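You operate a simulated robot arm through the tools that you are given. There is no shell and no other tool.

You are at the controls of a simulated two-armed robot. One attempt, no reset.

JOB
Probe the block with the orange top and put it in the lane that the screen names.
Fine: swing the arm clear again; adjust and range knobs and the other two blocks of its row stay.

The check looks at the end state, three seconds after you hand in, the way a careful person would. Anything else that was tipped, shoved, dropped, spilled or broken makes it a failure.

ROBOT AND FRAMES
Two 7-joint arms with two-finger grippers on one trunk that stands fixed in place. Base frame: the origin is at the foot of the trunk, x ahead of it, y to its left, z up. Lengths are in m, angles in degrees, forces in N, time in s.
The left shoulder is at [0.046, 0.175, 1.203], the right one opposite. With the tool pointing down near the work surface each hand reaches from about 0.1 to 0.84 m from the base axis, measured 20 degrees to its own side. Payload 2.94 kg a hand.
The TCP of each hand is the grasp point between the finger pads, 0.03 m short of the fingertips. In the tool frame z runs along the fingers and y along their closing line. The gripper opens to 0.138 m. The gripper's body begins 0.109 m behind the TCP.
Orientation is that of the tool frame in the base frame, as [roll, pitch, yaw] about the fixed x, y, z axes, in that order (R = Rz(yaw) Ry(pitch) Rx(roll)). With the fingers straight down and closing along the base's y, the tool's x points along the base's -x, its y along +y and its z along -z.

CONTROLS
- The arms move only by the tool play_rows. It takes "left_plan", "right_plan" or both (then of equal length, played together; a hand with none holds still); each is text: rows parted by semicolons, each of 7 numbers parted by spaces: the shift along the base's x, y, z in m, then the turn, a rotation vector about the base's x, y, z in degrees, then the finger opening in m, from 0 to 0.138. In form: tx ty tz rx ry rz gripper; .... A call has 1 to 20 rows; each row shifts and turns the commanded pose from where the row before left it. Rows are played at 5 a second. More than 0.05 m and 8.6 degrees between two rows, or a gripper value outside its range, and nothing of the call is played. A pose out of reach is approached as far as the arm can. The call stops where the force on the tool passes 40 N (or 10 N more than at its start, if that is more) or the arm is blocked; 0.2 s more then pass. The fingers move at their own pace and stop on an object; they squeeze with about 28 N. The grip force told is the motor's: it shows also when the fingers shut on nothing. Time passes only in rows, and 0.2 s behind the last, so rows that do not move let the fingers close. It gives the time, the measured TCP pose, the force on the tool (base axes), the opening and the grip force at its end, in the units of the frame above (readings bear some noise), with the torque about the TCP (base axes, N m) and any sound that the robot's microphone picked up.
- Cameras (640 x 400 px; columns grow to the right, rows downward): "scene" is now at [0.0969, 0.0561, 1.6863]; the picture's right is [0.68, -0.73, 0.00], its down [-0.49, -0.45, -0.74] and it looks along [0.55, 0.50, -0.67] (base axes); focal length 356 px, centre (320, 200). "left" rides on the left gripper at [0.071, -0.019, -0.146] in its tool frame; the picture's right is [0.26, 0.96, 0.00], its down [-0.85, 0.23, -0.48] and it looks along [-0.46, 0.12, 0.88] (tool axes); focal length 280 px, centre (320, 200). "right" rides on the right gripper at [0.071, 0.019, -0.146] in its tool frame; the picture's right is [-0.26, 0.97, 0.00], its down [-0.85, -0.23, -0.48] and it looks along [-0.46, -0.12, 0.88] (tool axes); focal length 280 px, centre (320, 200). There is no depth. A picture from a camera that has moved, and an enlarged one, comes with that camera's place and axes in the base frame and with its lens.
- camera(camera): a new picture of that camera. It takes no simulated time.
- slide_trunk(by): slides the trunk up (or, below 0, down) by that many m; the arms and the scene camera ride with it, the base frame stays. It gives what a move gives, with no picture.
- turn_head(pan, tilt): turns the head with the scene camera to pan (to the left, within 120 degrees either way) and tilt (down, from -29 to 69), counted from straight ahead of the robot. It gives what a move gives.
- inspect(camera, box): a new picture of the part [left, top, right, bottom] of that camera's present view, enlarged. It takes no simulated time.
- finish_job(): hands the job in; it is judged then, once.

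Places have to be worked out from the pictures, the camera data and where the tool is seen. Open the grippers and draw the arms clear of the work before you hand the job in, unless the task says otherwise.

The tools are called after "Request:" as name(argument=value, ...) on one line, values as JSON. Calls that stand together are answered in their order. play_rows: Moves the arms, as the interface text tells. Its arguments: {"type":"object","properties":{"left_plan":{"type":"string"},"right_plan":{"type":"string"}},"required":[]} The other tools are called the same way: slide_trunk (by) slides the trunk up or down; turn_head (pan, tilt) turns the head that bears the scene camera; camera (camera) takes a picture; inspect (camera, box) takes an enlarged picture of a part of a camera's view; finish_job () hands the job in.

At the start:

```text
time: 0.0
left_ee_pos: [0.4607, 0.5374, 1.194]
left_orientation: [-179.9, 0.0, -180.0]
left_force: [-0.3, 0.4, 0.8]
left_ft_torque: [-0.02, 0.01, -0.01]
left_finger_gap: 0.1379
left_grasp_force: 0.1
right_ee_pos: [0.5036, 0.0829, 1.1436]
right_orientation: [-180.0, -0.1, -180.0]
right_force: [-0.7, 0.8, -0.5]
right_ft_torque: [0.01, -0.03, 0.01]
right_finger_gap: 0.1379
right_grasp_force: 0.0
trunk travel left (down, up): [-0.375, 0.359]
head pan, tilt: [42.7, 41.9]
```

scene: 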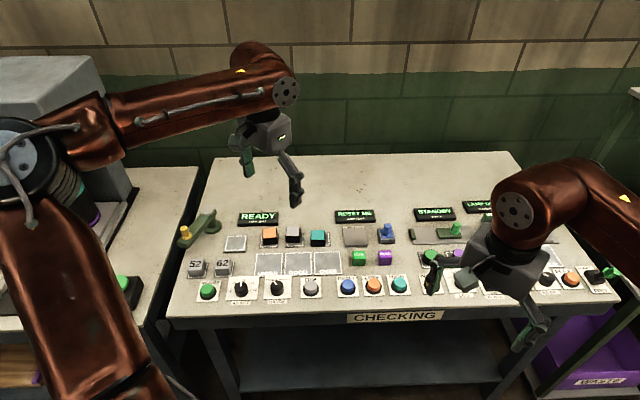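
right: 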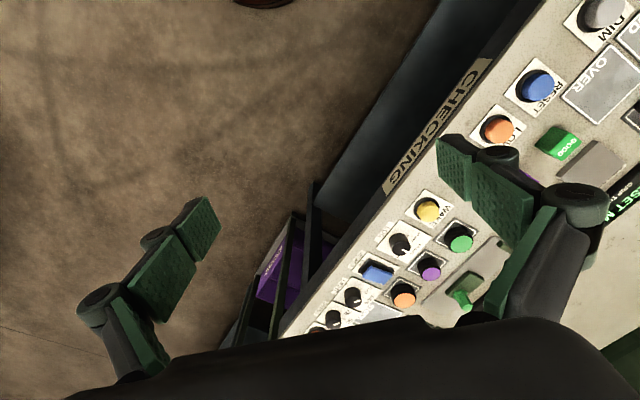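
left: 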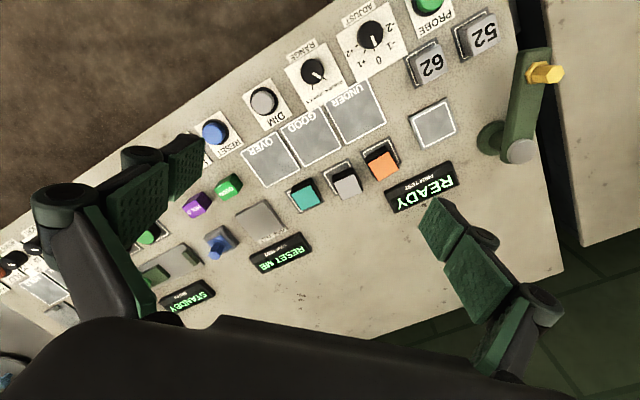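

The station at the left has a READY screen, a probe button, adjust/range knobs, three blocks (orange, grey, teal), three lanes and a square pad. I take enlarged views to read the labels.

Request:
inspect(camera="scene", box=[160, 190, 360, 315])

Request:
inspect(camera="left", box=[230, 0, 570, 212])

Request:
inspect(camera="scene", box=[320, 190, 640, 390])

```text
3.20 times, centred on (260, 252) of scene
camera zoom: at [0.0969, 0.0561, 1.6863], right [0.68, -0.73, 0.0], down [-0.49, -0.45, -0.74], along [0.55, 0.5, -0.67], focal length 1138 px, centre (512, 32)
```

zoom: 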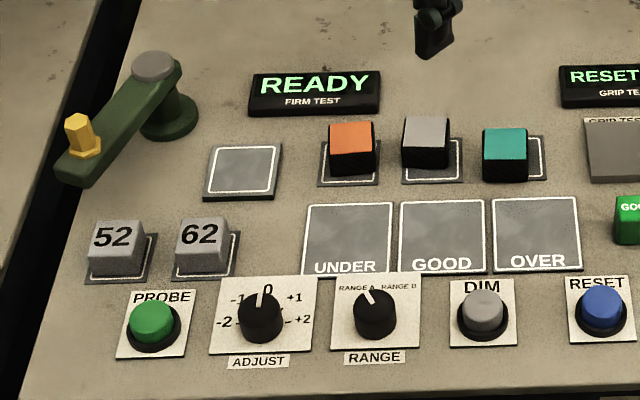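

```text
1.88 times, centred on (400, 106) of left
camera zoom: at [0.3895, 0.5167, 1.3402], right [-0.26, 0.96, 0.0], down [0.85, 0.23, 0.48], along [0.46, 0.12, -0.88], focal length 528 px, centre (169, 377)
```

zoom: 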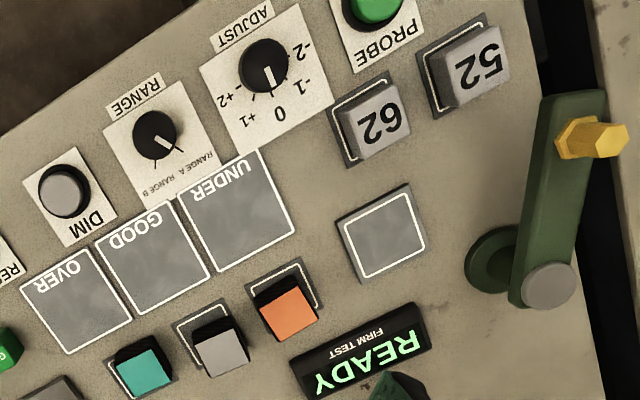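

```text
2.00 times, centred on (480, 290) of scene
camera zoom: at [0.0969, 0.0561, 1.6863], right [0.68, -0.73, 0.0], down [-0.49, -0.45, -0.74], along [0.55, 0.5, -0.67], focal length 711 px, centre (0, 20)
```

zoom: 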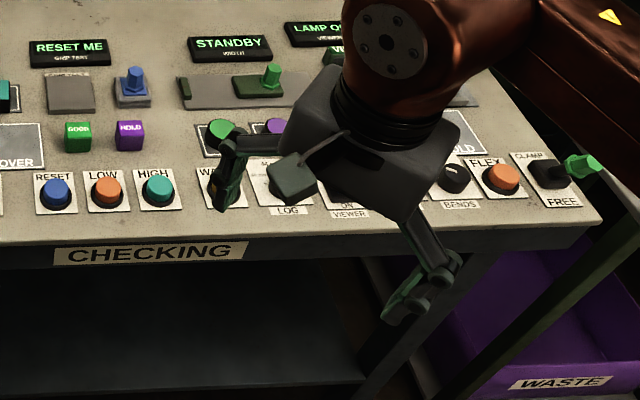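

The probe arm (green, yellow hex tip) is parked left of the square pad. To triangulate positions I shift the left hand sideways and take a second view from there.

Request:
play_rows(left_plan="0 -0.04 0 0 0 0 0.138;0 -0.04 0 0 0 0 0.138;0 -0.04 0 0 0 0 0.138;0 -0.03 0 0 0 0 0.138;0 0 0 0 0 0 0.138")

Request:
camera(camera="left")

Request:
inspect(camera="left", box=[320, 0, 640, 200])

Request:
inspect(camera="scene", box=[160, 190, 360, 315])

```text
time: 1.2
left_ee_pos: [0.4601, 0.3873, 1.1927]
left_orientation: [-179.9, 0.0, -180.0]
left_force: [-0.7, 1.3, 0.2]
left_ft_torque: [-0.07, -0.01, -0.01]
left_finger_gap: 0.1381
left_grasp_force: 0.1
right_ee_pos: [0.5028, 0.0844, 1.1445]
right_orientation: [180.0, 0.0, -179.9]
right_force: [-1.5, -0.3, -0.8]
right_ft_torque: [-0.03, 0.0, 0.01]
right_finger_gap: 0.138
right_grasp_force: 0.0
trunk travel left (down, up): [-0.375, 0.359]
head pan, tilt: [42.7, 41.9]
```

```text
taken
camera left: at [0.3895, 0.367, 1.3399], right [-0.26, 0.96, 0.0], down [0.85, 0.23, 0.48], along [0.46, 0.12, -0.88], focal length 280 px, centre (320, 200)
```

left: 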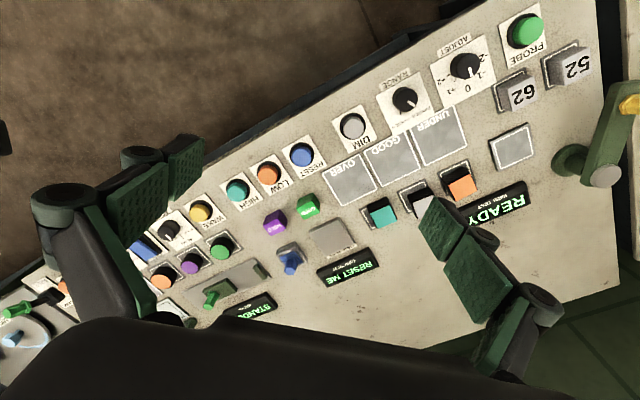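

```text
2.00 times, centred on (480, 100) of left
camera zoom: at [0.3895, 0.367, 1.3399], right [-0.26, 0.96, 0.0], down [0.85, 0.23, 0.48], along [0.46, 0.12, -0.88], focal length 561 px, centre (0, 400)
```

zoom: 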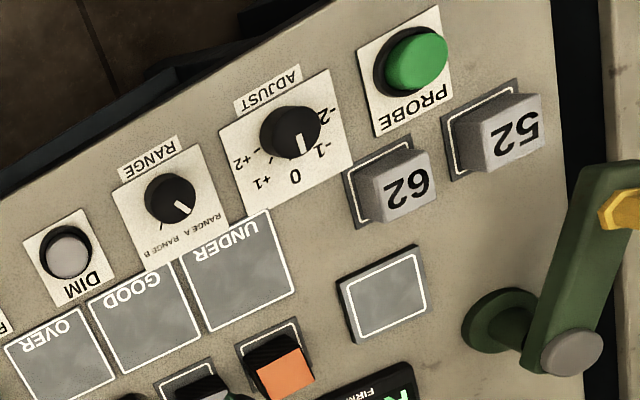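

```text
3.20 times, centred on (260, 252) of scene
camera zoom: at [0.0969, 0.057, 1.6863], right [0.68, -0.73, 0.0], down [-0.49, -0.45, -0.74], along [0.55, 0.5, -0.67], focal length 1138 px, centre (512, 32)
```

zoom: 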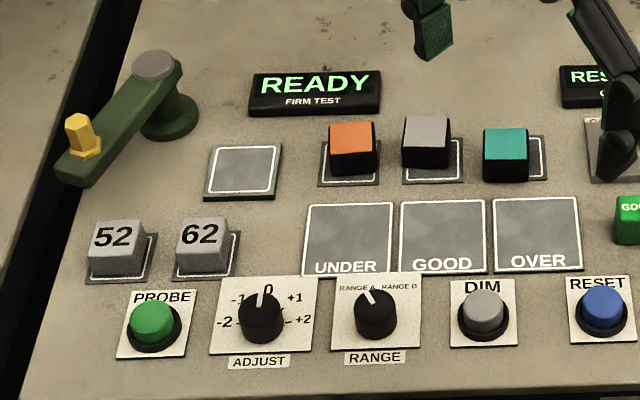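

Triangulating both left views with the scene view puts the orange block's top near (0.530, 0.664, 0.895), the pad at (0.449, 0.727, 0.87) and the bench axes turned about 43°. I bring the left hand above the orange block, yawed to match, staying high.

Request:
play_rows(left_plan="0.00875 0.0346 -0.0175 0 0 5.34 0.075;0.00875 0.0346 -0.0175 0 0 5.34 0.075;0.00875 0.0346 -0.0175 0 0 5.34 0.075;0.00875 0.0346 -0.0175 0 0 5.34 0.075;0.00875 0.0346 -0.0175 0 0 5.34 0.075;0.00875 0.0346 -0.0175 0 0 5.34 0.075;0.00875 0.0346 -0.0175 0 0 5.34 0.075;0.00875 0.0346 -0.0175 0 0 5.34 0.075;0 0 0 0 0 0 0.075;0 0 0 0 0 0 0.075")

Request:
camera(camera="left")

Request:
camera(camera="scene")

```text
time: 3.4
left_ee_pos: [0.5307, 0.665, 1.0532]
left_orientation: [180.0, 0.1, -137.2]
left_force: [0.5, -0.3, -0.8]
left_ft_torque: [0.03, -0.03, 0.0]
left_finger_gap: 0.0752
left_grasp_force: 0.0
right_ee_pos: [0.5036, 0.0835, 1.145]
right_orientation: [179.8, -0.2, -179.9]
right_force: [0.6, 0.1, 0.3]
right_ft_torque: [-0.01, 0.02, 0.01]
right_finger_gap: 0.1381
right_grasp_force: 0.2
trunk travel left (down, up): [-0.375, 0.359]
head pan, tilt: [42.7, 41.9]
```

```text
taken
camera left: at [0.492, 0.6016, 1.1993], right [-0.85, 0.53, 0.0], down [0.47, 0.75, 0.48], along [0.25, 0.4, -0.88], focal length 280 px, centre (320, 200)
```

left: 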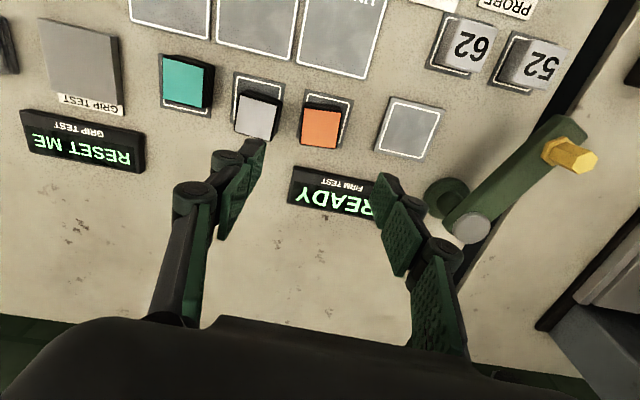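

```text
taken
camera scene: at [0.0975, 0.0565, 1.6863], right [0.68, -0.73, 0.0], down [-0.49, -0.45, -0.74], along [0.55, 0.5, -0.67], focal length 356 px, centre (320, 200)
```

scene: 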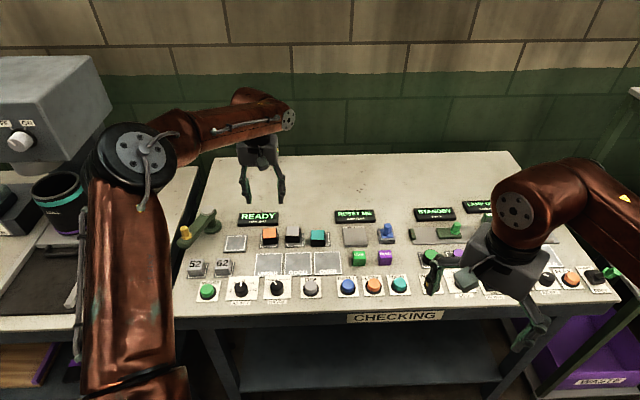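

The hand hangs over the block with matching yaw. I enlarge this view to refine the centre, height and clearances.

Request:
inspect(camera="left", box=[220, 60, 380, 160])

Request:
inspect(camera="left", box=[360, 0, 640, 250])

Request:
inspect(camera="scene", box=[170, 180, 350, 290])

```text
4.00 times, centred on (300, 110) of left
camera zoom: at [0.492, 0.6016, 1.1993], right [-0.85, 0.53, 0.0], down [0.47, 0.75, 0.48], along [0.25, 0.4, -0.88], focal length 1122 px, centre (400, 560)
```

zoom: 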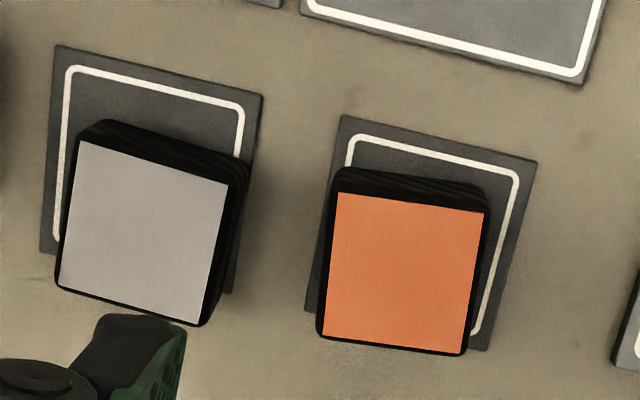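

```text
1.60 times, centred on (500, 125) of left
camera zoom: at [0.492, 0.6016, 1.1993], right [-0.85, 0.53, 0.0], down [0.47, 0.75, 0.48], along [0.25, 0.4, -0.88], focal length 449 px, centre (32, 320)
```

zoom: 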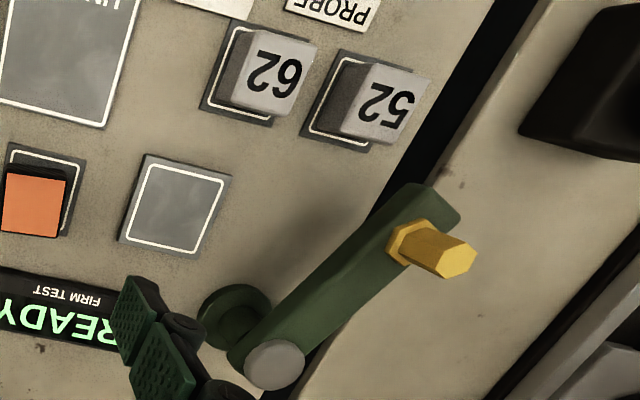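

```text
3.56 times, centred on (260, 235) of scene
camera zoom: at [0.0975, 0.0565, 1.6863], right [0.68, -0.73, 0.0], down [-0.49, -0.45, -0.74], along [0.55, 0.5, -0.67], focal length 1264 px, centre (533, 76)
```

zoom: 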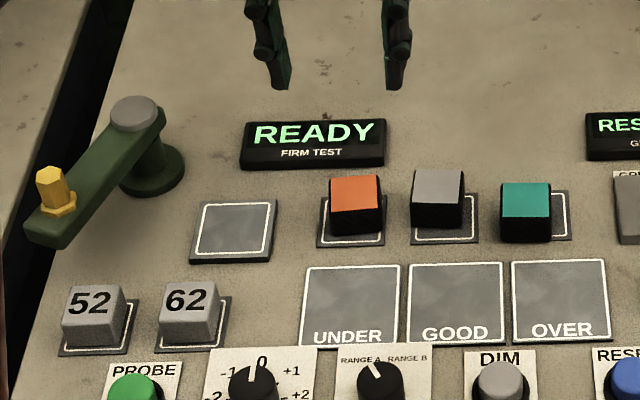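

The enlarged view shows the block centred near (0.533, 0.668), its top at z ≈ 0.89, rotated about 8° counter-clockwise of my tool. I correct the yaw and centre, narrow the opening to 0.06, go down partway and check.

Request:
play_rows(left_plan="0.0023 0.003 -0.02 0 0 8 0.06;0 0 -0.03 0 0 0 0.06;0 0 -0.03 0 0 0 0.06;0 0 -0.02 0 0 0 0.06;0 0 0 0 0 0 0.06")

Request:
camera(camera="left")

Request:
inspect(camera="scene", box=[200, 180, 360, 280])

```text
time: 4.6
left_ee_pos: [0.5319, 0.666, 0.9533]
left_orientation: [-180.0, -0.1, -129.3]
left_force: [-0.5, -0.1, -0.6]
left_ft_torque: [0.0, 0.0, -0.02]
left_finger_gap: 0.0602
left_grasp_force: 0.0
right_ee_pos: [0.5038, 0.0832, 1.1452]
right_orientation: [179.9, -0.1, -179.9]
right_force: [0.6, 0.5, 0.1]
right_ft_torque: [0.01, -0.02, 0.0]
right_finger_gap: 0.138
right_grasp_force: 0.1
trunk travel left (down, up): [-0.375, 0.359]
head pan, tilt: [42.7, 41.9]
```

```text
taken
camera left: at [0.5027, 0.5988, 1.0999], right [-0.91, 0.41, 0.0], down [0.36, 0.8, 0.48], along [0.19, 0.43, -0.88], focal length 280 px, centre (320, 200)
```

left: 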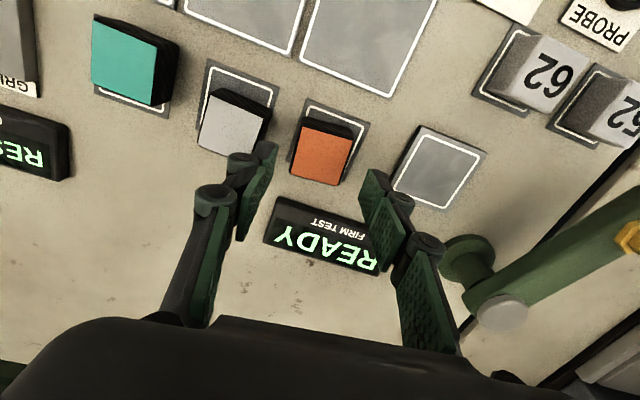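

```text
4.00 times, centred on (280, 230) of scene
camera zoom: at [0.0967, 0.0561, 1.6864], right [0.68, -0.73, 0.0], down [-0.49, -0.45, -0.74], along [0.55, 0.5, -0.67], focal length 1422 px, centre (480, 80)
```

zoom: 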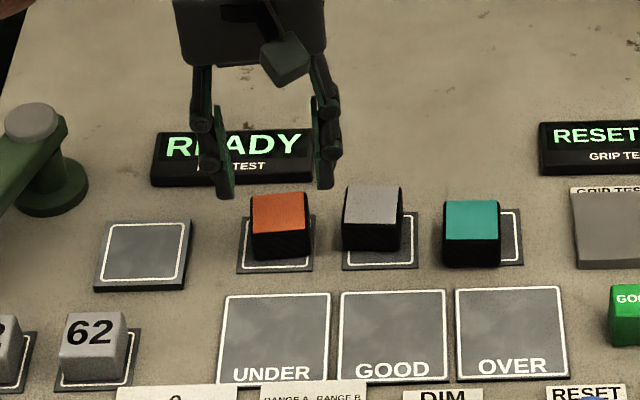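

Alignment looks good to a few mm. I lower further so the tips straddle the upper part of the block, then re-check.

Request:
play_rows(left_plan="0.0015 0.001 -0.02 0 0 0 0.06;0 0 -0.015 0 0 0 0.06;0 0 0 0 0 0 0.06")

Request:
camera(camera="left")

Request:
inspect(camera="scene", box=[200, 180, 360, 280])

```text
time: 5.4
left_ee_pos: [0.5334, 0.6675, 0.9195]
left_orientation: [-179.9, 0.1, -129.3]
left_force: [0.4, -0.3, 0.0]
left_ft_torque: [0.0, 0.01, -0.01]
left_finger_gap: 0.06
left_grasp_force: 0.0
right_ee_pos: [0.5036, 0.0841, 1.1456]
right_orientation: [-179.9, -0.2, 179.9]
right_force: [-0.5, 0.4, -0.1]
right_ft_torque: [0.0, -0.01, -0.01]
right_finger_gap: 0.1383
right_grasp_force: 0.0
trunk travel left (down, up): [-0.375, 0.359]
head pan, tilt: [42.7, 41.9]
```

```text
taken
camera left: at [0.5028, 0.5991, 1.0658], right [-0.91, 0.41, 0.0], down [0.36, 0.8, 0.48], along [0.2, 0.43, -0.88], focal length 280 px, centre (320, 200)
```

left: 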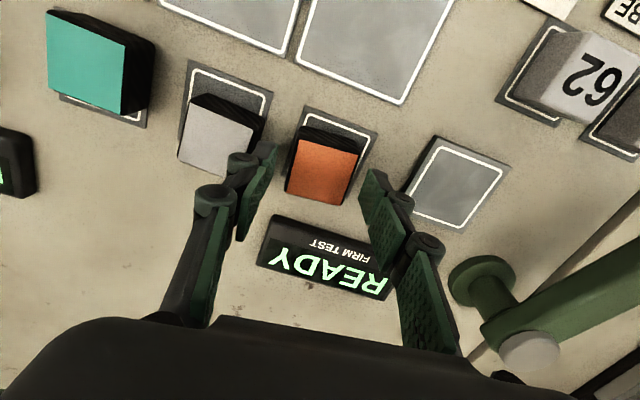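

```text
4.00 times, centred on (280, 230) of scene
camera zoom: at [0.0971, 0.0565, 1.6863], right [0.68, -0.73, 0.0], down [-0.49, -0.45, -0.74], along [0.55, 0.5, -0.67], focal length 1422 px, centre (480, 80)
```

zoom: 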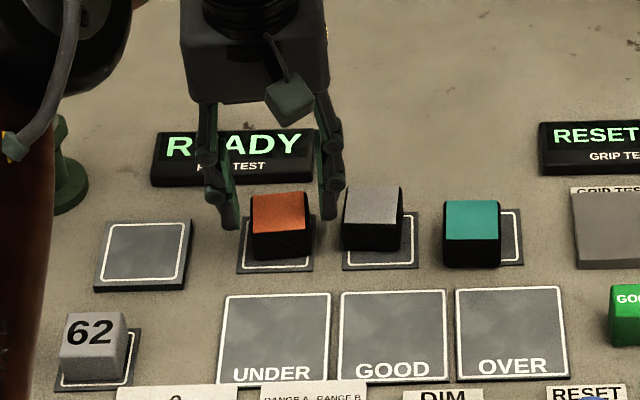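

The tips straddle the block with space on both sides. I lower 1.6 cm more and close.

Request:
play_rows(left_plan="0 0 -0.008 0 0 0 0.06;0 0 -0.008 0 0 0 0.06;0 0 0 0 0 0 0.06;0 0 0 0 0 0 0.03;0 0 0 0 0 0 0.03;0 0 0 0 0 0 0.03;0 0 0 0 0 0 0.03")

Request:
camera(camera="left")

Request:
inspect(camera="scene", box=[200, 180, 360, 280])

```text
time: 7.0
left_ee_pos: [0.5269, 0.663, 0.9077]
left_orientation: [-179.9, 0.1, -129.3]
left_force: [0.1, -0.4, 0.2]
left_ft_torque: [-0.01, 0.02, 0.0]
left_finger_gap: 0.043
left_grasp_force: 28.2
left hand out of reach, approached as far as the arm can: row 1, 2
right_ee_pos: [0.5043, 0.0818, 1.1451]
right_orientation: [-180.0, -0.1, -180.0]
right_force: [0.2, -0.1, -0.1]
right_ft_torque: [0.03, 0.0, 0.01]
right_finger_gap: 0.138
right_grasp_force: 0.0
trunk travel left (down, up): [-0.375, 0.359]
head pan, tilt: [42.7, 41.9]
```

```text
taken
camera left: at [0.4974, 0.5947, 1.0539], right [-0.91, 0.41, 0.0], down [0.36, 0.8, 0.48], along [0.2, 0.44, -0.88], focal length 280 px, centre (320, 200)
```

left: 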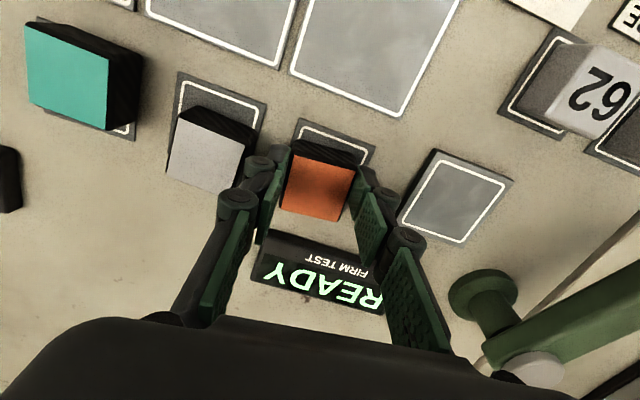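

```text
4.00 times, centred on (280, 230) of scene
camera zoom: at [0.0971, 0.0562, 1.6863], right [0.68, -0.73, 0.0], down [-0.49, -0.45, -0.74], along [0.55, 0.5, -0.67], focal length 1422 px, centre (480, 80)
```

zoom: 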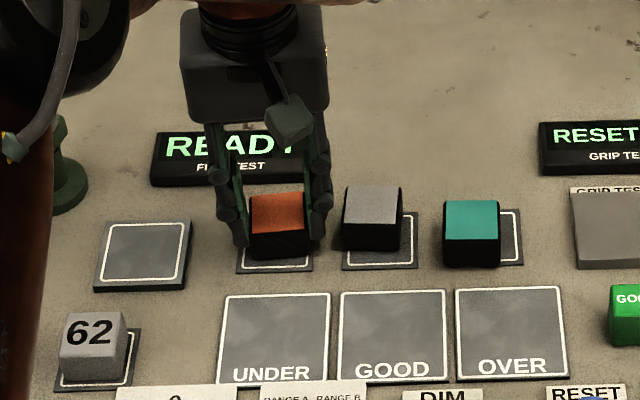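

The block is gripped (gap 0.043), though the arm reported its reach limit. I lift gently first and then lower the trunk to gain reach.

Request:
play_rows(left_plan="0 0 0.02 0 0 0 0.03;0 0 0.03 0 0 0 0.03;-0.01 0 0.03 0 0 0 0.03;-0.01 0 0.03 0 0 0 0.03;-0.01 0 0.02 0 0 0 0.03;0 0 0 0 0 0 0.03")

Request:
camera(camera="left")

Request:
camera(camera="scene")

```text
time: 8.4
left_ee_pos: [0.4969, 0.6621, 1.0386]
left_orientation: [-180.0, -0.1, -129.3]
left_force: [0.6, 0.4, -0.1]
left_ft_torque: [0.0, -0.02, -0.02]
left_finger_gap: 0.03
left_grasp_force: 0.0
right_ee_pos: [0.5049, 0.0834, 1.1449]
right_orientation: [180.0, -0.1, -180.0]
right_force: [0.3, -0.4, 0.1]
right_ft_torque: [0.0, 0.0, 0.03]
right_finger_gap: 0.1381
right_grasp_force: 0.1
trunk travel left (down, up): [-0.375, 0.359]
head pan, tilt: [42.7, 41.9]
```

```text
taken
camera left: at [0.4683, 0.5944, 1.184], right [-0.91, 0.41, 0.0], down [0.36, 0.8, 0.48], along [0.19, 0.43, -0.88], focal length 280 px, centre (320, 200)
```

left: 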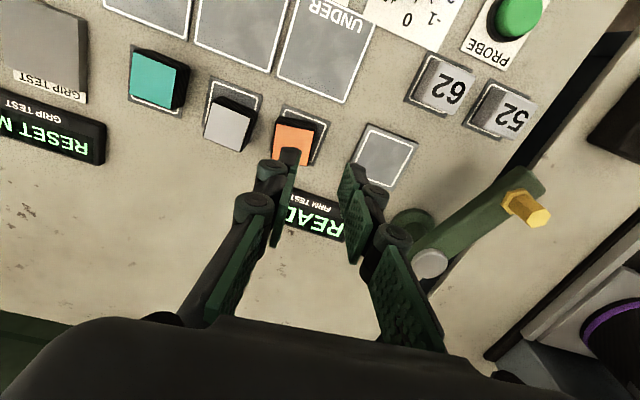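

```text
taken
camera scene: at [0.0977, 0.0564, 1.6862], right [0.68, -0.73, 0.0], down [-0.49, -0.45, -0.74], along [0.55, 0.5, -0.67], focal length 356 px, centre (320, 200)
```

scene: 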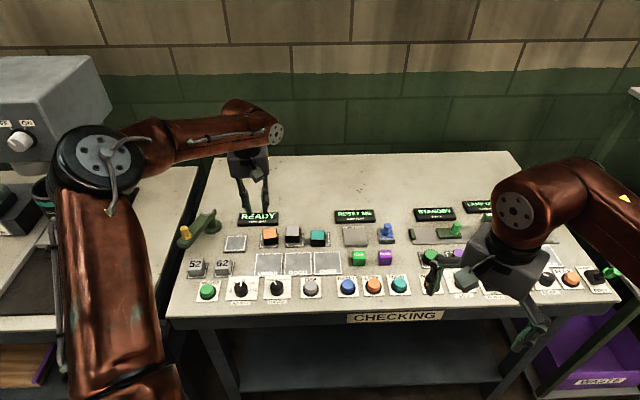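

The fingers slipped off: the gap is 0.03 and the block is still in its slot, so I gripped too high. I need deeper reach; before sliding the trunk down I look at the surroundings of the left elbow.

Request:
turn_head(pan=85, tilt=40)

Request:
camera(camera="scene")

Request:
inspect(camera="left", box=[180, 60, 440, 220])

```text
time: 9.5
left_ee_pos: [0.4972, 0.6628, 1.0374]
left_orientation: [179.9, 0.1, -129.3]
left_force: [-0.1, -0.6, 0.0]
left_ft_torque: [0.01, 0.0, 0.0]
left_finger_gap: 0.0299
left_grasp_force: 0.0
right_ee_pos: [0.5044, 0.084, 1.1443]
right_orientation: [-180.0, -0.1, 180.0]
right_force: [-0.2, 0.4, -0.5]
right_ft_torque: [0.05, -0.02, 0.0]
right_finger_gap: 0.1379
right_grasp_force: 0.1
trunk travel left (down, up): [-0.375, 0.359]
head pan, tilt: [85.0, 40.0]
```

```text
taken
camera scene: at [0.0431, 0.0843, 1.6892], right [1.0, -0.09, 0.0], down [-0.06, -0.64, -0.77], along [0.07, 0.76, -0.64], focal length 356 px, centre (320, 200)
```

scene: 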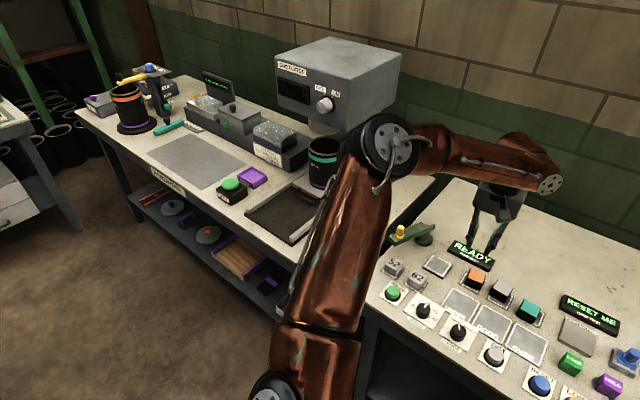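

```text
2.46 times, centred on (310, 140) of left
camera zoom: at [0.4679, 0.5944, 1.1841], right [-0.91, 0.41, 0.0], down [0.36, 0.8, 0.48], along [0.19, 0.43, -0.88], focal length 690 px, centre (345, 348)
```

zoom: 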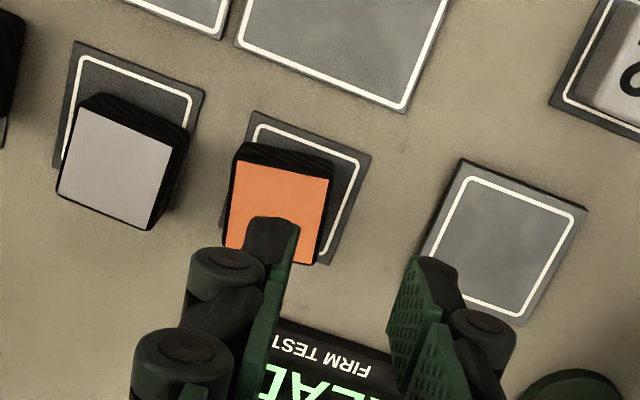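

The elbow has free space around it, far from the machine at the back. I raise both hands 0.1 m, then slide the trunk down 0.15 m.

Request:
play_rows(left_plan="0 0 0.025 0 0 0 0.06;0 0 0.025 0 0 0 0.06;0 0 0.025 0 0 0 0.06;0 0 0.025 0 0 0 0.06;0 0 0 0 0 0 0.06", right_plan="0 0 0.03 0 0 0 0.138;0 0 0.03 0 0 0 0.138;0 0 0.03 0 0 0 0.138;0 0 0.03 0 0 0 0.138;0 0 0 0 0 0 0.138")

Request:
slide_trunk(by=-0.13)

Request:
turn_head(pan=44, tilt=45)

Request:
camera(camera="scene")

Request:
camera(camera="left")

```text
time: 10.7
left_ee_pos: [0.4982, 0.6629, 1.138]
left_orientation: [180.0, 0.1, -129.2]
left_force: [0.6, 0.8, -0.9]
left_ft_torque: [0.0, -0.02, -0.03]
left_finger_gap: 0.0601
left_grasp_force: 0.0
right_ee_pos: [0.5044, 0.0838, 1.2641]
right_orientation: [180.0, -0.1, -179.9]
right_force: [-0.7, -0.1, 0.3]
right_ft_torque: [-0.02, -0.01, -0.01]
right_finger_gap: 0.138
right_grasp_force: 0.0
trunk travel left (down, up): [-0.375, 0.359]
head pan, tilt: [85.0, 40.0]
```

```text
time: 12.3
left_ee_pos: [0.4971, 0.6623, 1.0088]
left_orientation: [180.0, -0.1, -129.2]
left_force: [0.1, 0.1, 0.7]
left_ft_torque: [0.0, -0.03, 0.0]
left_finger_gap: 0.0601
left_grasp_force: 0.1
right_ee_pos: [0.5036, 0.0831, 1.1346]
right_orientation: [-180.0, 0.0, 179.9]
right_force: [-1.1, -0.2, -0.4]
right_ft_torque: [0.0, -0.04, 0.01]
right_finger_gap: 0.1382
right_grasp_force: 0.1
trunk travel left (down, up): [-0.245, 0.489]
head pan, tilt: [85.0, 40.0]
```

```text
time: 13.3
left_ee_pos: [0.4986, 0.6625, 1.0079]
left_orientation: [180.0, 0.1, -129.4]
left_force: [0.2, -0.4, 0.3]
left_ft_torque: [0.02, -0.01, 0.01]
left_finger_gap: 0.0598
left_grasp_force: 0.0
right_ee_pos: [0.5047, 0.0825, 1.1352]
right_orientation: [180.0, 0.0, 180.0]
right_force: [-1.2, 0.4, 0.8]
right_ft_torque: [0.02, -0.01, 0.04]
right_finger_gap: 0.1379
right_grasp_force: 0.0
trunk travel left (down, up): [-0.245, 0.489]
head pan, tilt: [44.0, 45.0]
```

```text
taken
camera scene: at [0.173, 0.0561, 1.5489], right [0.7, -0.72, 0.0], down [-0.51, -0.49, -0.71], along [0.51, 0.49, -0.71], focal length 356 px, centre (320, 200)
```

scene: 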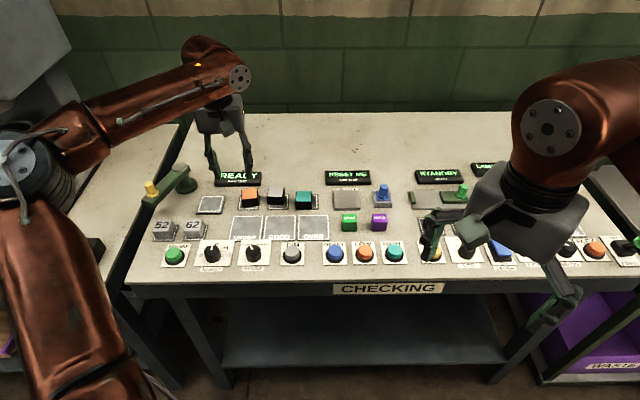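

```text
taken
camera left: at [0.4678, 0.5951, 1.154], right [-0.91, 0.41, 0.0], down [0.36, 0.8, 0.48], along [0.19, 0.43, -0.88], focal length 280 px, centre (320, 200)
```

left: 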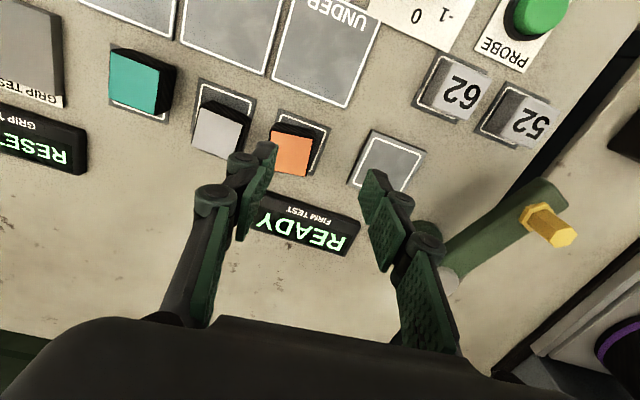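

The trunk is lower and the hand clear. I zoom in to re-measure the orange block after the slip.

Request:
inspect(camera="left", box=[210, 80, 370, 180])

Request:
inspect(camera="scene", box=[180, 160, 340, 260])

```text
4.00 times, centred on (290, 130) of left
camera zoom: at [0.4678, 0.5951, 1.154], right [-0.91, 0.41, 0.0], down [0.36, 0.8, 0.48], along [0.19, 0.43, -0.88], focal length 1122 px, centre (440, 480)
```

zoom: 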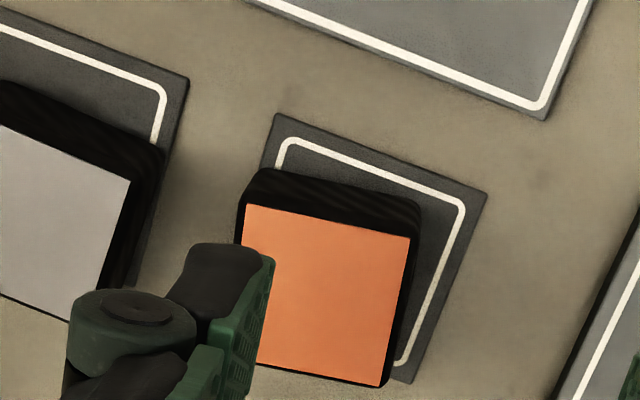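

```text
4.00 times, centred on (260, 210) of scene
camera zoom: at [0.173, 0.0561, 1.5489], right [0.7, -0.72, 0.0], down [-0.51, -0.49, -0.71], along [0.51, 0.49, -0.71], focal length 1422 px, centre (560, 160)
```

zoom: 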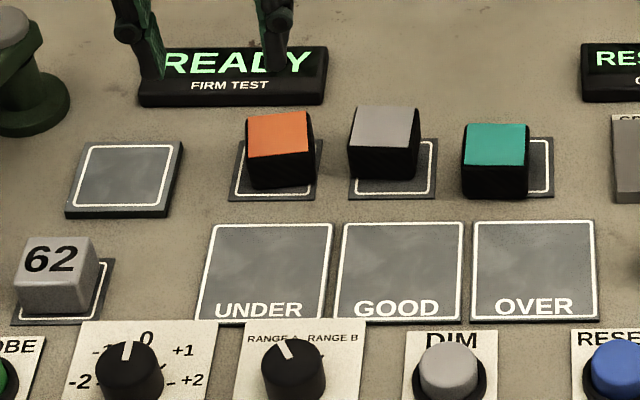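

Both views agree: orange top centre (0.534, 0.666, 0.888), block about 3 cm tall. I move over it again and go down to z 0.93 first.

Request:
play_rows(left_plan="0.018 0.002 0 0 0 0 0.06;0.018 0.002 0 0 0 1.5 0.06;0 0 -0.03 0 0 0 0.06;0 0 -0.03 0 0 0 0.06;0 0 -0.018 0 0 0 0.06;0 0 0 0 0 0 0.06")

Request:
camera(camera="left")

Request:
inspect(camera="scene", box=[180, 160, 340, 260])

```text
time: 14.8
left_ee_pos: [0.5329, 0.6652, 0.929]
left_orientation: [-179.9, 0.0, -127.9]
left_force: [-0.3, 0.3, 0.2]
left_ft_torque: [0.01, -0.01, -0.01]
left_finger_gap: 0.0602
left_grasp_force: 0.1
right_ee_pos: [0.504, 0.0834, 1.1347]
right_orientation: [-180.0, -0.1, -180.0]
right_force: [-0.6, 0.4, -0.3]
right_ft_torque: [0.01, -0.01, -0.02]
right_finger_gap: 0.1381
right_grasp_force: 0.0
trunk travel left (down, up): [-0.245, 0.489]
head pan, tilt: [44.0, 45.0]
```

```text
taken
camera left: at [0.5052, 0.5975, 1.076], right [-0.92, 0.38, 0.0], down [0.34, 0.81, 0.48], along [0.18, 0.44, -0.88], focal length 280 px, centre (320, 200)
```

left: 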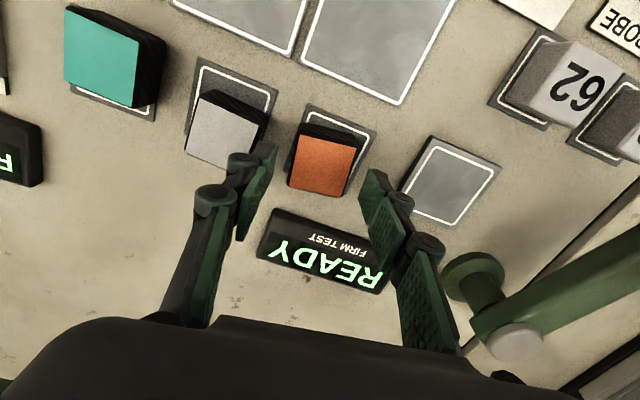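

```text
4.00 times, centred on (260, 210) of scene
camera zoom: at [0.173, 0.0558, 1.549], right [0.69, -0.72, 0.0], down [-0.51, -0.49, -0.71], along [0.51, 0.49, -0.71], focal length 1422 px, centre (560, 160)
```

zoom: 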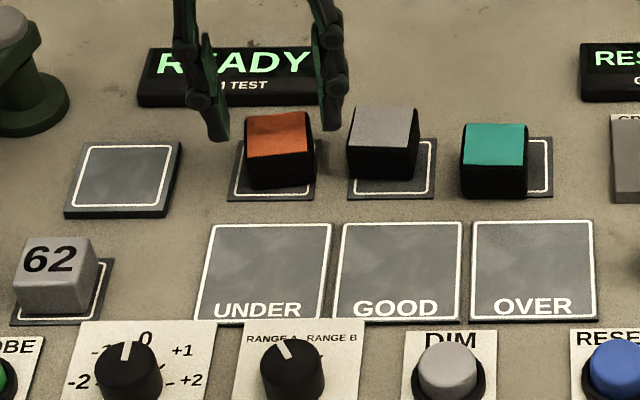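

Centred within a millimetre. I go down 3.4 cm and close.

Request:
play_rows(left_plan="0 0 -0.012 0 0 0 0.06;0 0 -0.012 0 0 0 0.06;0 0 -0.01 0 0 0 0.06;0 0 0 0 0 0 0.06;0 0 0 0 0 0 0.035;0 0 0 0 0 0 0.03;0 0 0 0 0 0 0.03;0 0 0 0 0 0 0.03")

Request:
inspect(camera="scene", box=[180, 160, 340, 260])

```text
time: 16.6
left_ee_pos: [0.5332, 0.6673, 0.8942]
left_orientation: [-180.0, 0.0, -127.8]
left_force: [0.0, 0.2, -0.1]
left_ft_torque: [0.02, -0.01, -0.01]
left_finger_gap: 0.0432
left_grasp_force: 28.1
right_ee_pos: [0.5044, 0.0843, 1.1355]
right_orientation: [-180.0, -0.1, -180.0]
right_force: [0.6, 0.3, -0.1]
right_ft_torque: [0.01, 0.01, -0.01]
right_finger_gap: 0.1383
right_grasp_force: 0.1
trunk travel left (down, up): [-0.245, 0.489]
head pan, tilt: [44.0, 45.0]
```

```text
4.00 times, centred on (260, 210) of scene
camera zoom: at [0.1732, 0.0562, 1.5489], right [0.69, -0.72, 0.0], down [-0.51, -0.49, -0.71], along [0.51, 0.49, -0.71], focal length 1422 px, centre (560, 160)
```

zoom: 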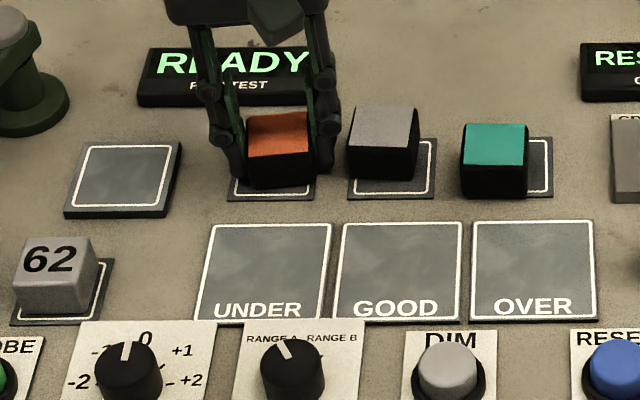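

Gripped at full depth and within reach this time (gap 0.043, 28 N). I lift slowly and check that the block comes along.

Request:
play_rows(left_plan="0 0 0.01 0 0 0 0.03;0 0 0.02 0 0 0 0.03;0 0 0.03 0 0 0 0.03;0 0 0.03 0 0 0 0.03;0 0 0 0 0 0 0.03")

Request:
camera(camera="left")

Request:
inspect(camera="scene", box=[120, 110, 360, 260])

```text
time: 17.8
left_ee_pos: [0.5326, 0.6663, 0.9849]
left_orientation: [180.0, 0.0, -127.8]
left_force: [0.2, 1.2, -0.1]
left_ft_torque: [-0.05, -0.02, 0.02]
left_finger_gap: 0.043
left_grasp_force: 28.2
right_ee_pos: [0.5042, 0.0838, 1.1334]
right_orientation: [180.0, -0.1, 179.9]
right_force: [-0.2, 0.3, 0.7]
right_ft_torque: [-0.03, 0.01, 0.0]
right_finger_gap: 0.138
right_grasp_force: 0.1
trunk travel left (down, up): [-0.245, 0.489]
head pan, tilt: [44.0, 45.0]
```

```text
taken
camera left: at [0.5055, 0.5985, 1.1322], right [-0.92, 0.38, 0.0], down [0.34, 0.81, 0.47], along [0.18, 0.44, -0.88], focal length 280 px, centre (320, 200)
```

left: 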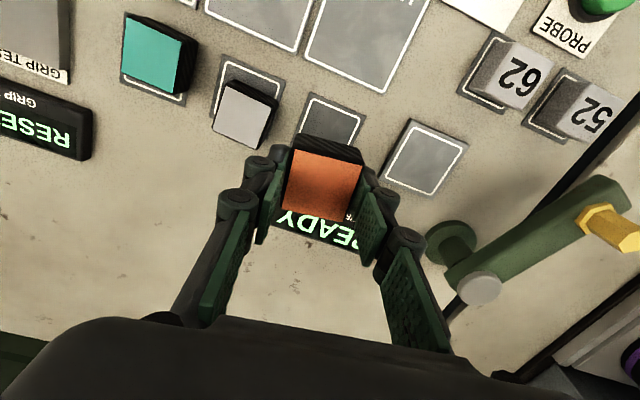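

```text
2.67 times, centred on (240, 185) of scene
camera zoom: at [0.1735, 0.0567, 1.5488], right [0.69, -0.72, 0.0], down [-0.51, -0.49, -0.71], along [0.51, 0.49, -0.71], focal length 948 px, centre (533, 240)
```

zoom: 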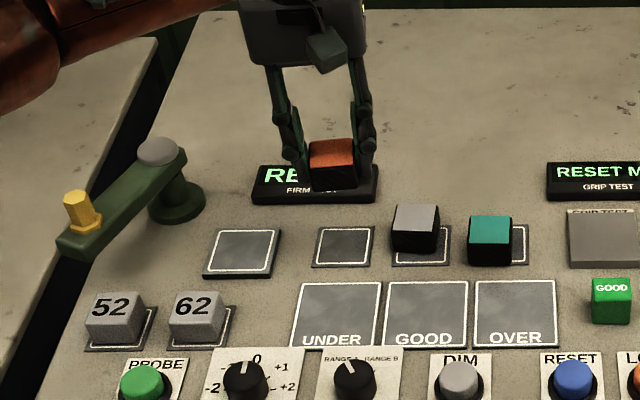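

The block is up. The pad centre works out at (0.4495, 0.7275) with its top near z 0.866; I carry the block over it, square the yaw to the bench, and stop at z 0.935 to check.

Request:
play_rows(left_plan="-0.0208 0.0153 0 0 0 -2.2 0.03;-0.0208 0.0153 0 0 0 -2.2 0.03;-0.0208 0.0153 0 0 0 -2.2 0.03;-0.0207 0.0153 0 0 0 -2.1 0.03;0 0 -0.025 0 0 0 0.03;0 0 -0.025 0 0 0 0.03;0 0 0 0 0 0 0.03")

Request:
camera(camera="left")

Request:
inspect(camera="scene", box=[120, 110, 360, 260])

```text
time: 19.4
left_ee_pos: [0.449, 0.7285, 0.9365]
left_orientation: [-179.9, 0.0, -136.5]
left_force: [0.2, 0.4, -0.8]
left_ft_torque: [0.05, -0.06, -0.01]
left_finger_gap: 0.0431
left_grasp_force: 27.9
right_ee_pos: [0.5034, 0.0834, 1.1347]
right_orientation: [179.9, -0.1, -179.9]
right_force: [0.1, -0.6, 0.7]
right_ft_torque: [0.01, 0.01, -0.02]
right_finger_gap: 0.138
right_grasp_force: 0.0
trunk travel left (down, up): [-0.245, 0.489]
head pan, tilt: [44.0, 45.0]
```

```text
taken
camera left: at [0.4112, 0.6643, 1.0825], right [-0.85, 0.52, 0.0], down [0.46, 0.75, 0.48], along [0.25, 0.41, -0.88], focal length 280 px, centre (320, 200)
```

left: 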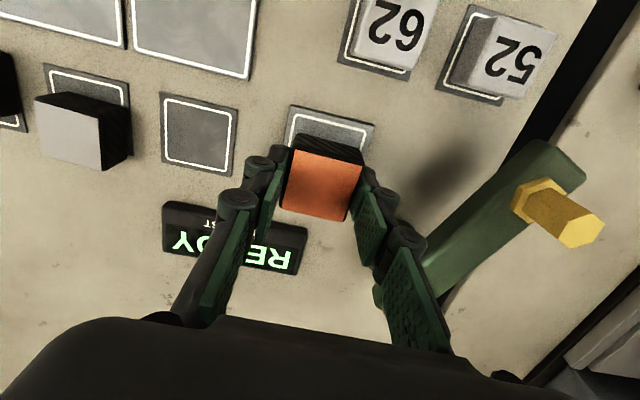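

```text
2.67 times, centred on (240, 185) of scene
camera zoom: at [0.1728, 0.0556, 1.549], right [0.69, -0.72, 0.0], down [-0.51, -0.49, -0.71], along [0.51, 0.49, -0.71], focal length 948 px, centre (533, 240)
```

zoom: 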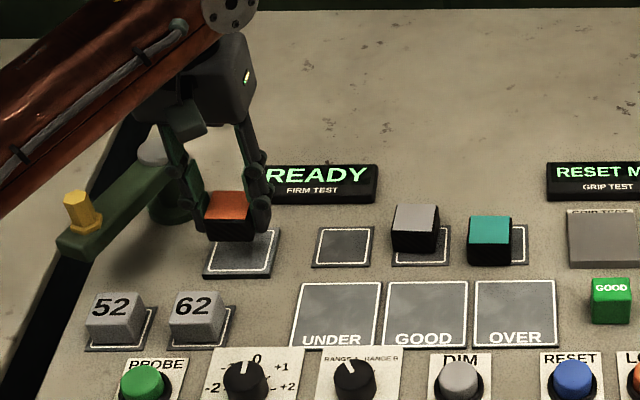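

The block hangs right above the pad. I lower in small steps watching the force.

Request:
play_rows(left_plan="0 -0.001 -0.012 0 0 0 0.03;0 0 -0.01 0 0 0 0.03;0 0 -0.004 0 0 0 0.03;0 0 0 0 0 0 0.03")

Request:
inspect(camera="scene", box=[150, 150, 270, 225])

```text
time: 20.4
left_ee_pos: [0.4496, 0.7277, 0.9102]
left_orientation: [180.0, -0.1, -136.5]
left_force: [0.6, -0.7, -0.2]
left_ft_torque: [0.0, -0.01, -0.01]
left_finger_gap: 0.0431
left_grasp_force: 28.1
right_ee_pos: [0.5024, 0.0837, 1.1356]
right_orientation: [-180.0, -0.2, 180.0]
right_force: [-0.1, -0.2, -0.4]
right_ft_torque: [-0.01, -0.02, 0.01]
right_finger_gap: 0.1379
right_grasp_force: 0.0
trunk travel left (down, up): [-0.245, 0.489]
head pan, tilt: [44.0, 45.0]
```

```text
5.33 times, centred on (210, 188) of scene
camera zoom: at [0.173, 0.0562, 1.5489], right [0.69, -0.72, 0.0], down [-0.51, -0.49, -0.71], along [0.51, 0.49, -0.71], focal length 1896 px, centre (907, 267)
```

zoom: 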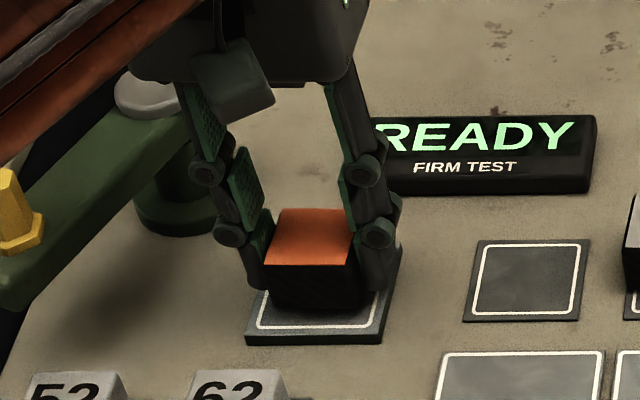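

Request:
play_rows(left_plan="0 0 -0.003 0 0 0 0.03;0 0 0 0 0 0 0.03")

Request:
inspect(camera="scene", box=[150, 150, 270, 225])

```text
time: 20.9
left_ee_pos: [0.4493, 0.7267, 0.9061]
left_orientation: [180.0, 0.0, -136.4]
left_force: [0.5, -0.2, 0.1]
left_ft_torque: [0.03, 0.03, -0.05]
left_finger_gap: 0.043
left_grasp_force: 27.7
right_ee_pos: [0.5037, 0.0832, 1.1353]
right_orientation: [-180.0, -0.1, -180.0]
right_force: [-0.6, -0.1, -0.8]
right_ft_torque: [0.0, 0.01, 0.01]
right_finger_gap: 0.138
right_grasp_force: 0.0
trunk travel left (down, up): [-0.245, 0.489]
head pan, tilt: [44.0, 45.0]
```

```text
5.33 times, centred on (210, 188) of scene
camera zoom: at [0.173, 0.0562, 1.5489], right [0.69, -0.72, 0.0], down [-0.51, -0.49, -0.71], along [0.51, 0.49, -0.71], focal length 1896 px, centre (907, 267)
```

zoom: 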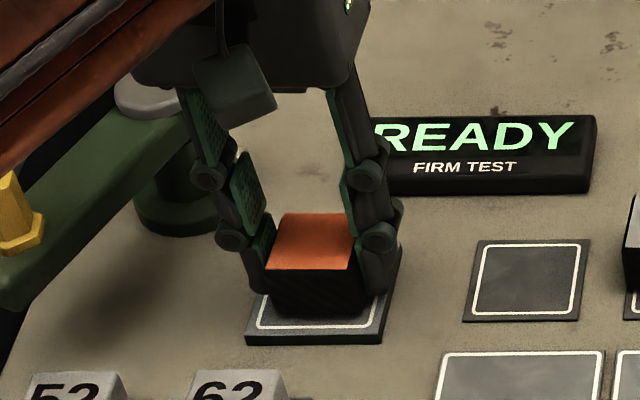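

No contact yet; I keep going in 2 mm steps.

Request:
play_rows(left_plan="0 0 -0.002 0 0 0 0.03;0 0 0 0 0 0 0.03")

Request:
play_rows(left_plan="0 0 -0.002 0 0 0 0.03;0 0 0 0 0 0 0.03")

```text
time: 21.6
left_ee_pos: [0.4497, 0.726, 0.9036]
left_orientation: [180.0, 0.0, -136.4]
left_force: [0.2, 1.1, -1.6]
left_ft_torque: [0.02, 0.0, 0.01]
left_finger_gap: 0.043
left_grasp_force: 27.9
right_ee_pos: [0.5046, 0.0844, 1.1336]
right_orientation: [180.0, -0.1, 179.9]
right_force: [0.1, 0.6, -0.7]
right_ft_torque: [0.03, -0.05, -0.01]
right_finger_gap: 0.138
right_grasp_force: 0.0
trunk travel left (down, up): [-0.245, 0.489]
head pan, tilt: [44.0, 45.0]
```

```text
time: 22.1
left_ee_pos: [0.4497, 0.7268, 0.9042]
left_orientation: [-180.0, 0.0, -136.5]
left_force: [0.0, -0.4, -1.1]
left_ft_torque: [0.02, -0.01, -0.02]
left_finger_gap: 0.0429
left_grasp_force: 28.3
right_ee_pos: [0.5042, 0.0823, 1.1345]
right_orientation: [-180.0, -0.1, 180.0]
right_force: [-0.6, 0.2, -0.6]
right_ft_torque: [0.04, 0.01, -0.03]
right_finger_gap: 0.1379
right_grasp_force: 0.0
trunk travel left (down, up): [-0.245, 0.489]
head pan, tilt: [44.0, 45.0]
```

Request:
play_rows(left_plan="0 0 -0.002 0 0 0 0.03;0 0 0 0 0 0 0.03")

Request:
play_rows(left_plan="0 0 -0.002 0 0 0 0.03;0 0 0 0 0 0 0.03")

Request:
inspect(camera="scene", box=[150, 150, 270, 225])

```text
time: 22.8
left_ee_pos: [0.45, 0.7265, 0.9013]
left_orientation: [180.0, 0.1, -136.5]
left_force: [-0.8, 0.8, 5.2]
left_ft_torque: [-0.06, 0.08, 0.01]
left_finger_gap: 0.0428
left_grasp_force: 28.4
right_ee_pos: [0.5034, 0.0822, 1.1349]
right_orientation: [-179.9, 0.0, 180.0]
right_force: [-0.2, 1.2, 0.8]
right_ft_torque: [0.0, -0.02, 0.0]
right_finger_gap: 0.1381
right_grasp_force: 0.0
trunk travel left (down, up): [-0.245, 0.489]
head pan, tilt: [44.0, 45.0]
```

```text
time: 23.4
left_ee_pos: [0.4504, 0.7272, 0.8995]
left_orientation: [-180.0, 0.3, -136.5]
left_force: [2.2, 5.0, 17.2]
left_ft_torque: [-0.07, 0.2, -0.03]
left_finger_gap: 0.0431
left_grasp_force: 28.0
right_ee_pos: [0.5034, 0.0829, 1.135]
right_orientation: [180.0, 0.1, -180.0]
right_force: [0.0, -0.3, 0.7]
right_ft_torque: [-0.02, 0.03, 0.01]
right_finger_gap: 0.1379
right_grasp_force: 0.1
trunk travel left (down, up): [-0.245, 0.489]
head pan, tilt: [44.0, 45.0]
```

```text
5.33 times, centred on (210, 188) of scene
camera zoom: at [0.1718, 0.0545, 1.5493], right [0.69, -0.72, 0.0], down [-0.51, -0.49, -0.71], along [0.51, 0.49, -0.71], focal length 1896 px, centre (907, 267)
```

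zoom: 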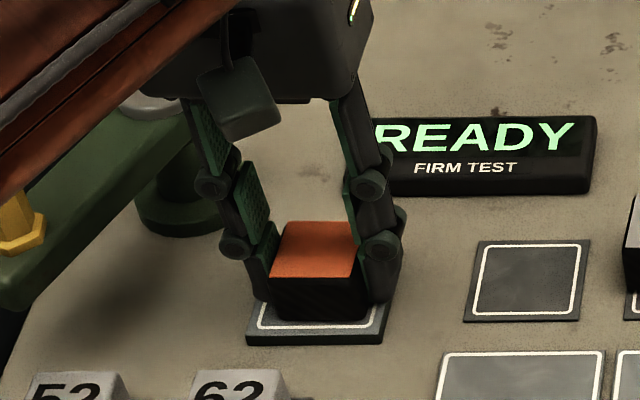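

Contact at TCP z ≈ 0.901. I relieve the pressure 2 mm, open to 0.065 and rise straight up.

Request:
play_rows(left_plan="0 0 0.003 0 0 0 0.03;0 0 0 0 0 0 0.065;0 0 0 0 0 0 0.065;0 0 0 0 0 0 0.065;0 0 0.02 0 0 0 0.065;0 0 0.03 0 0 0 0.065;0 0 0.04 0 0 0 0.065;0 0 0.04 0 0 0 0.065;0 0 0 0 0 0 0.065")

Request:
camera(camera="left")

Request:
inspect(camera="scene", box=[120, 110, 360, 260])

```text
time: 25.4
left_ee_pos: [0.4499, 0.7292, 1.0328]
left_orientation: [-180.0, -0.1, -136.5]
left_force: [0.9, 0.0, -0.3]
left_ft_torque: [0.01, -0.02, -0.03]
left_finger_gap: 0.065
left_grasp_force: 0.0
right_ee_pos: [0.505, 0.0846, 1.1337]
right_orientation: [-180.0, -0.1, -180.0]
right_force: [0.1, 0.6, 0.2]
right_ft_torque: [-0.04, 0.0, 0.0]
right_finger_gap: 0.1381
right_grasp_force: 0.1
trunk travel left (down, up): [-0.245, 0.489]
head pan, tilt: [44.0, 45.0]
```

```text
taken
camera left: at [0.4123, 0.6647, 1.1777], right [-0.85, 0.52, 0.0], down [0.46, 0.75, 0.47], along [0.25, 0.41, -0.88], focal length 280 px, centre (320, 200)
```

left: 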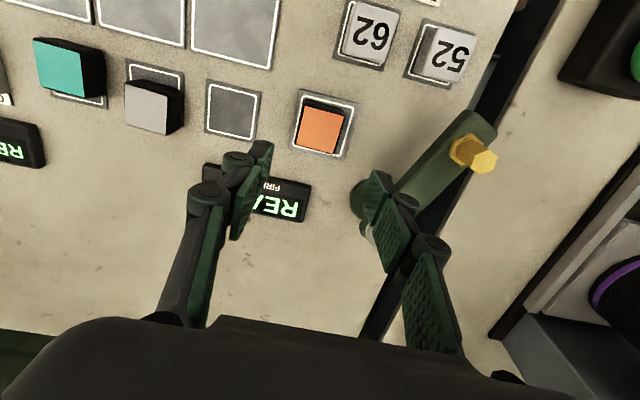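

```text
2.67 times, centred on (240, 185) of scene
camera zoom: at [0.1737, 0.0574, 1.5487], right [0.69, -0.72, 0.0], down [-0.51, -0.49, -0.71], along [0.51, 0.49, -0.71], focal length 948 px, centre (533, 240)
```

zoom: 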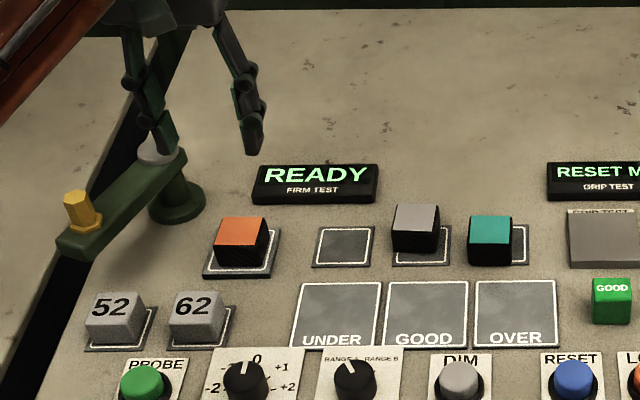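

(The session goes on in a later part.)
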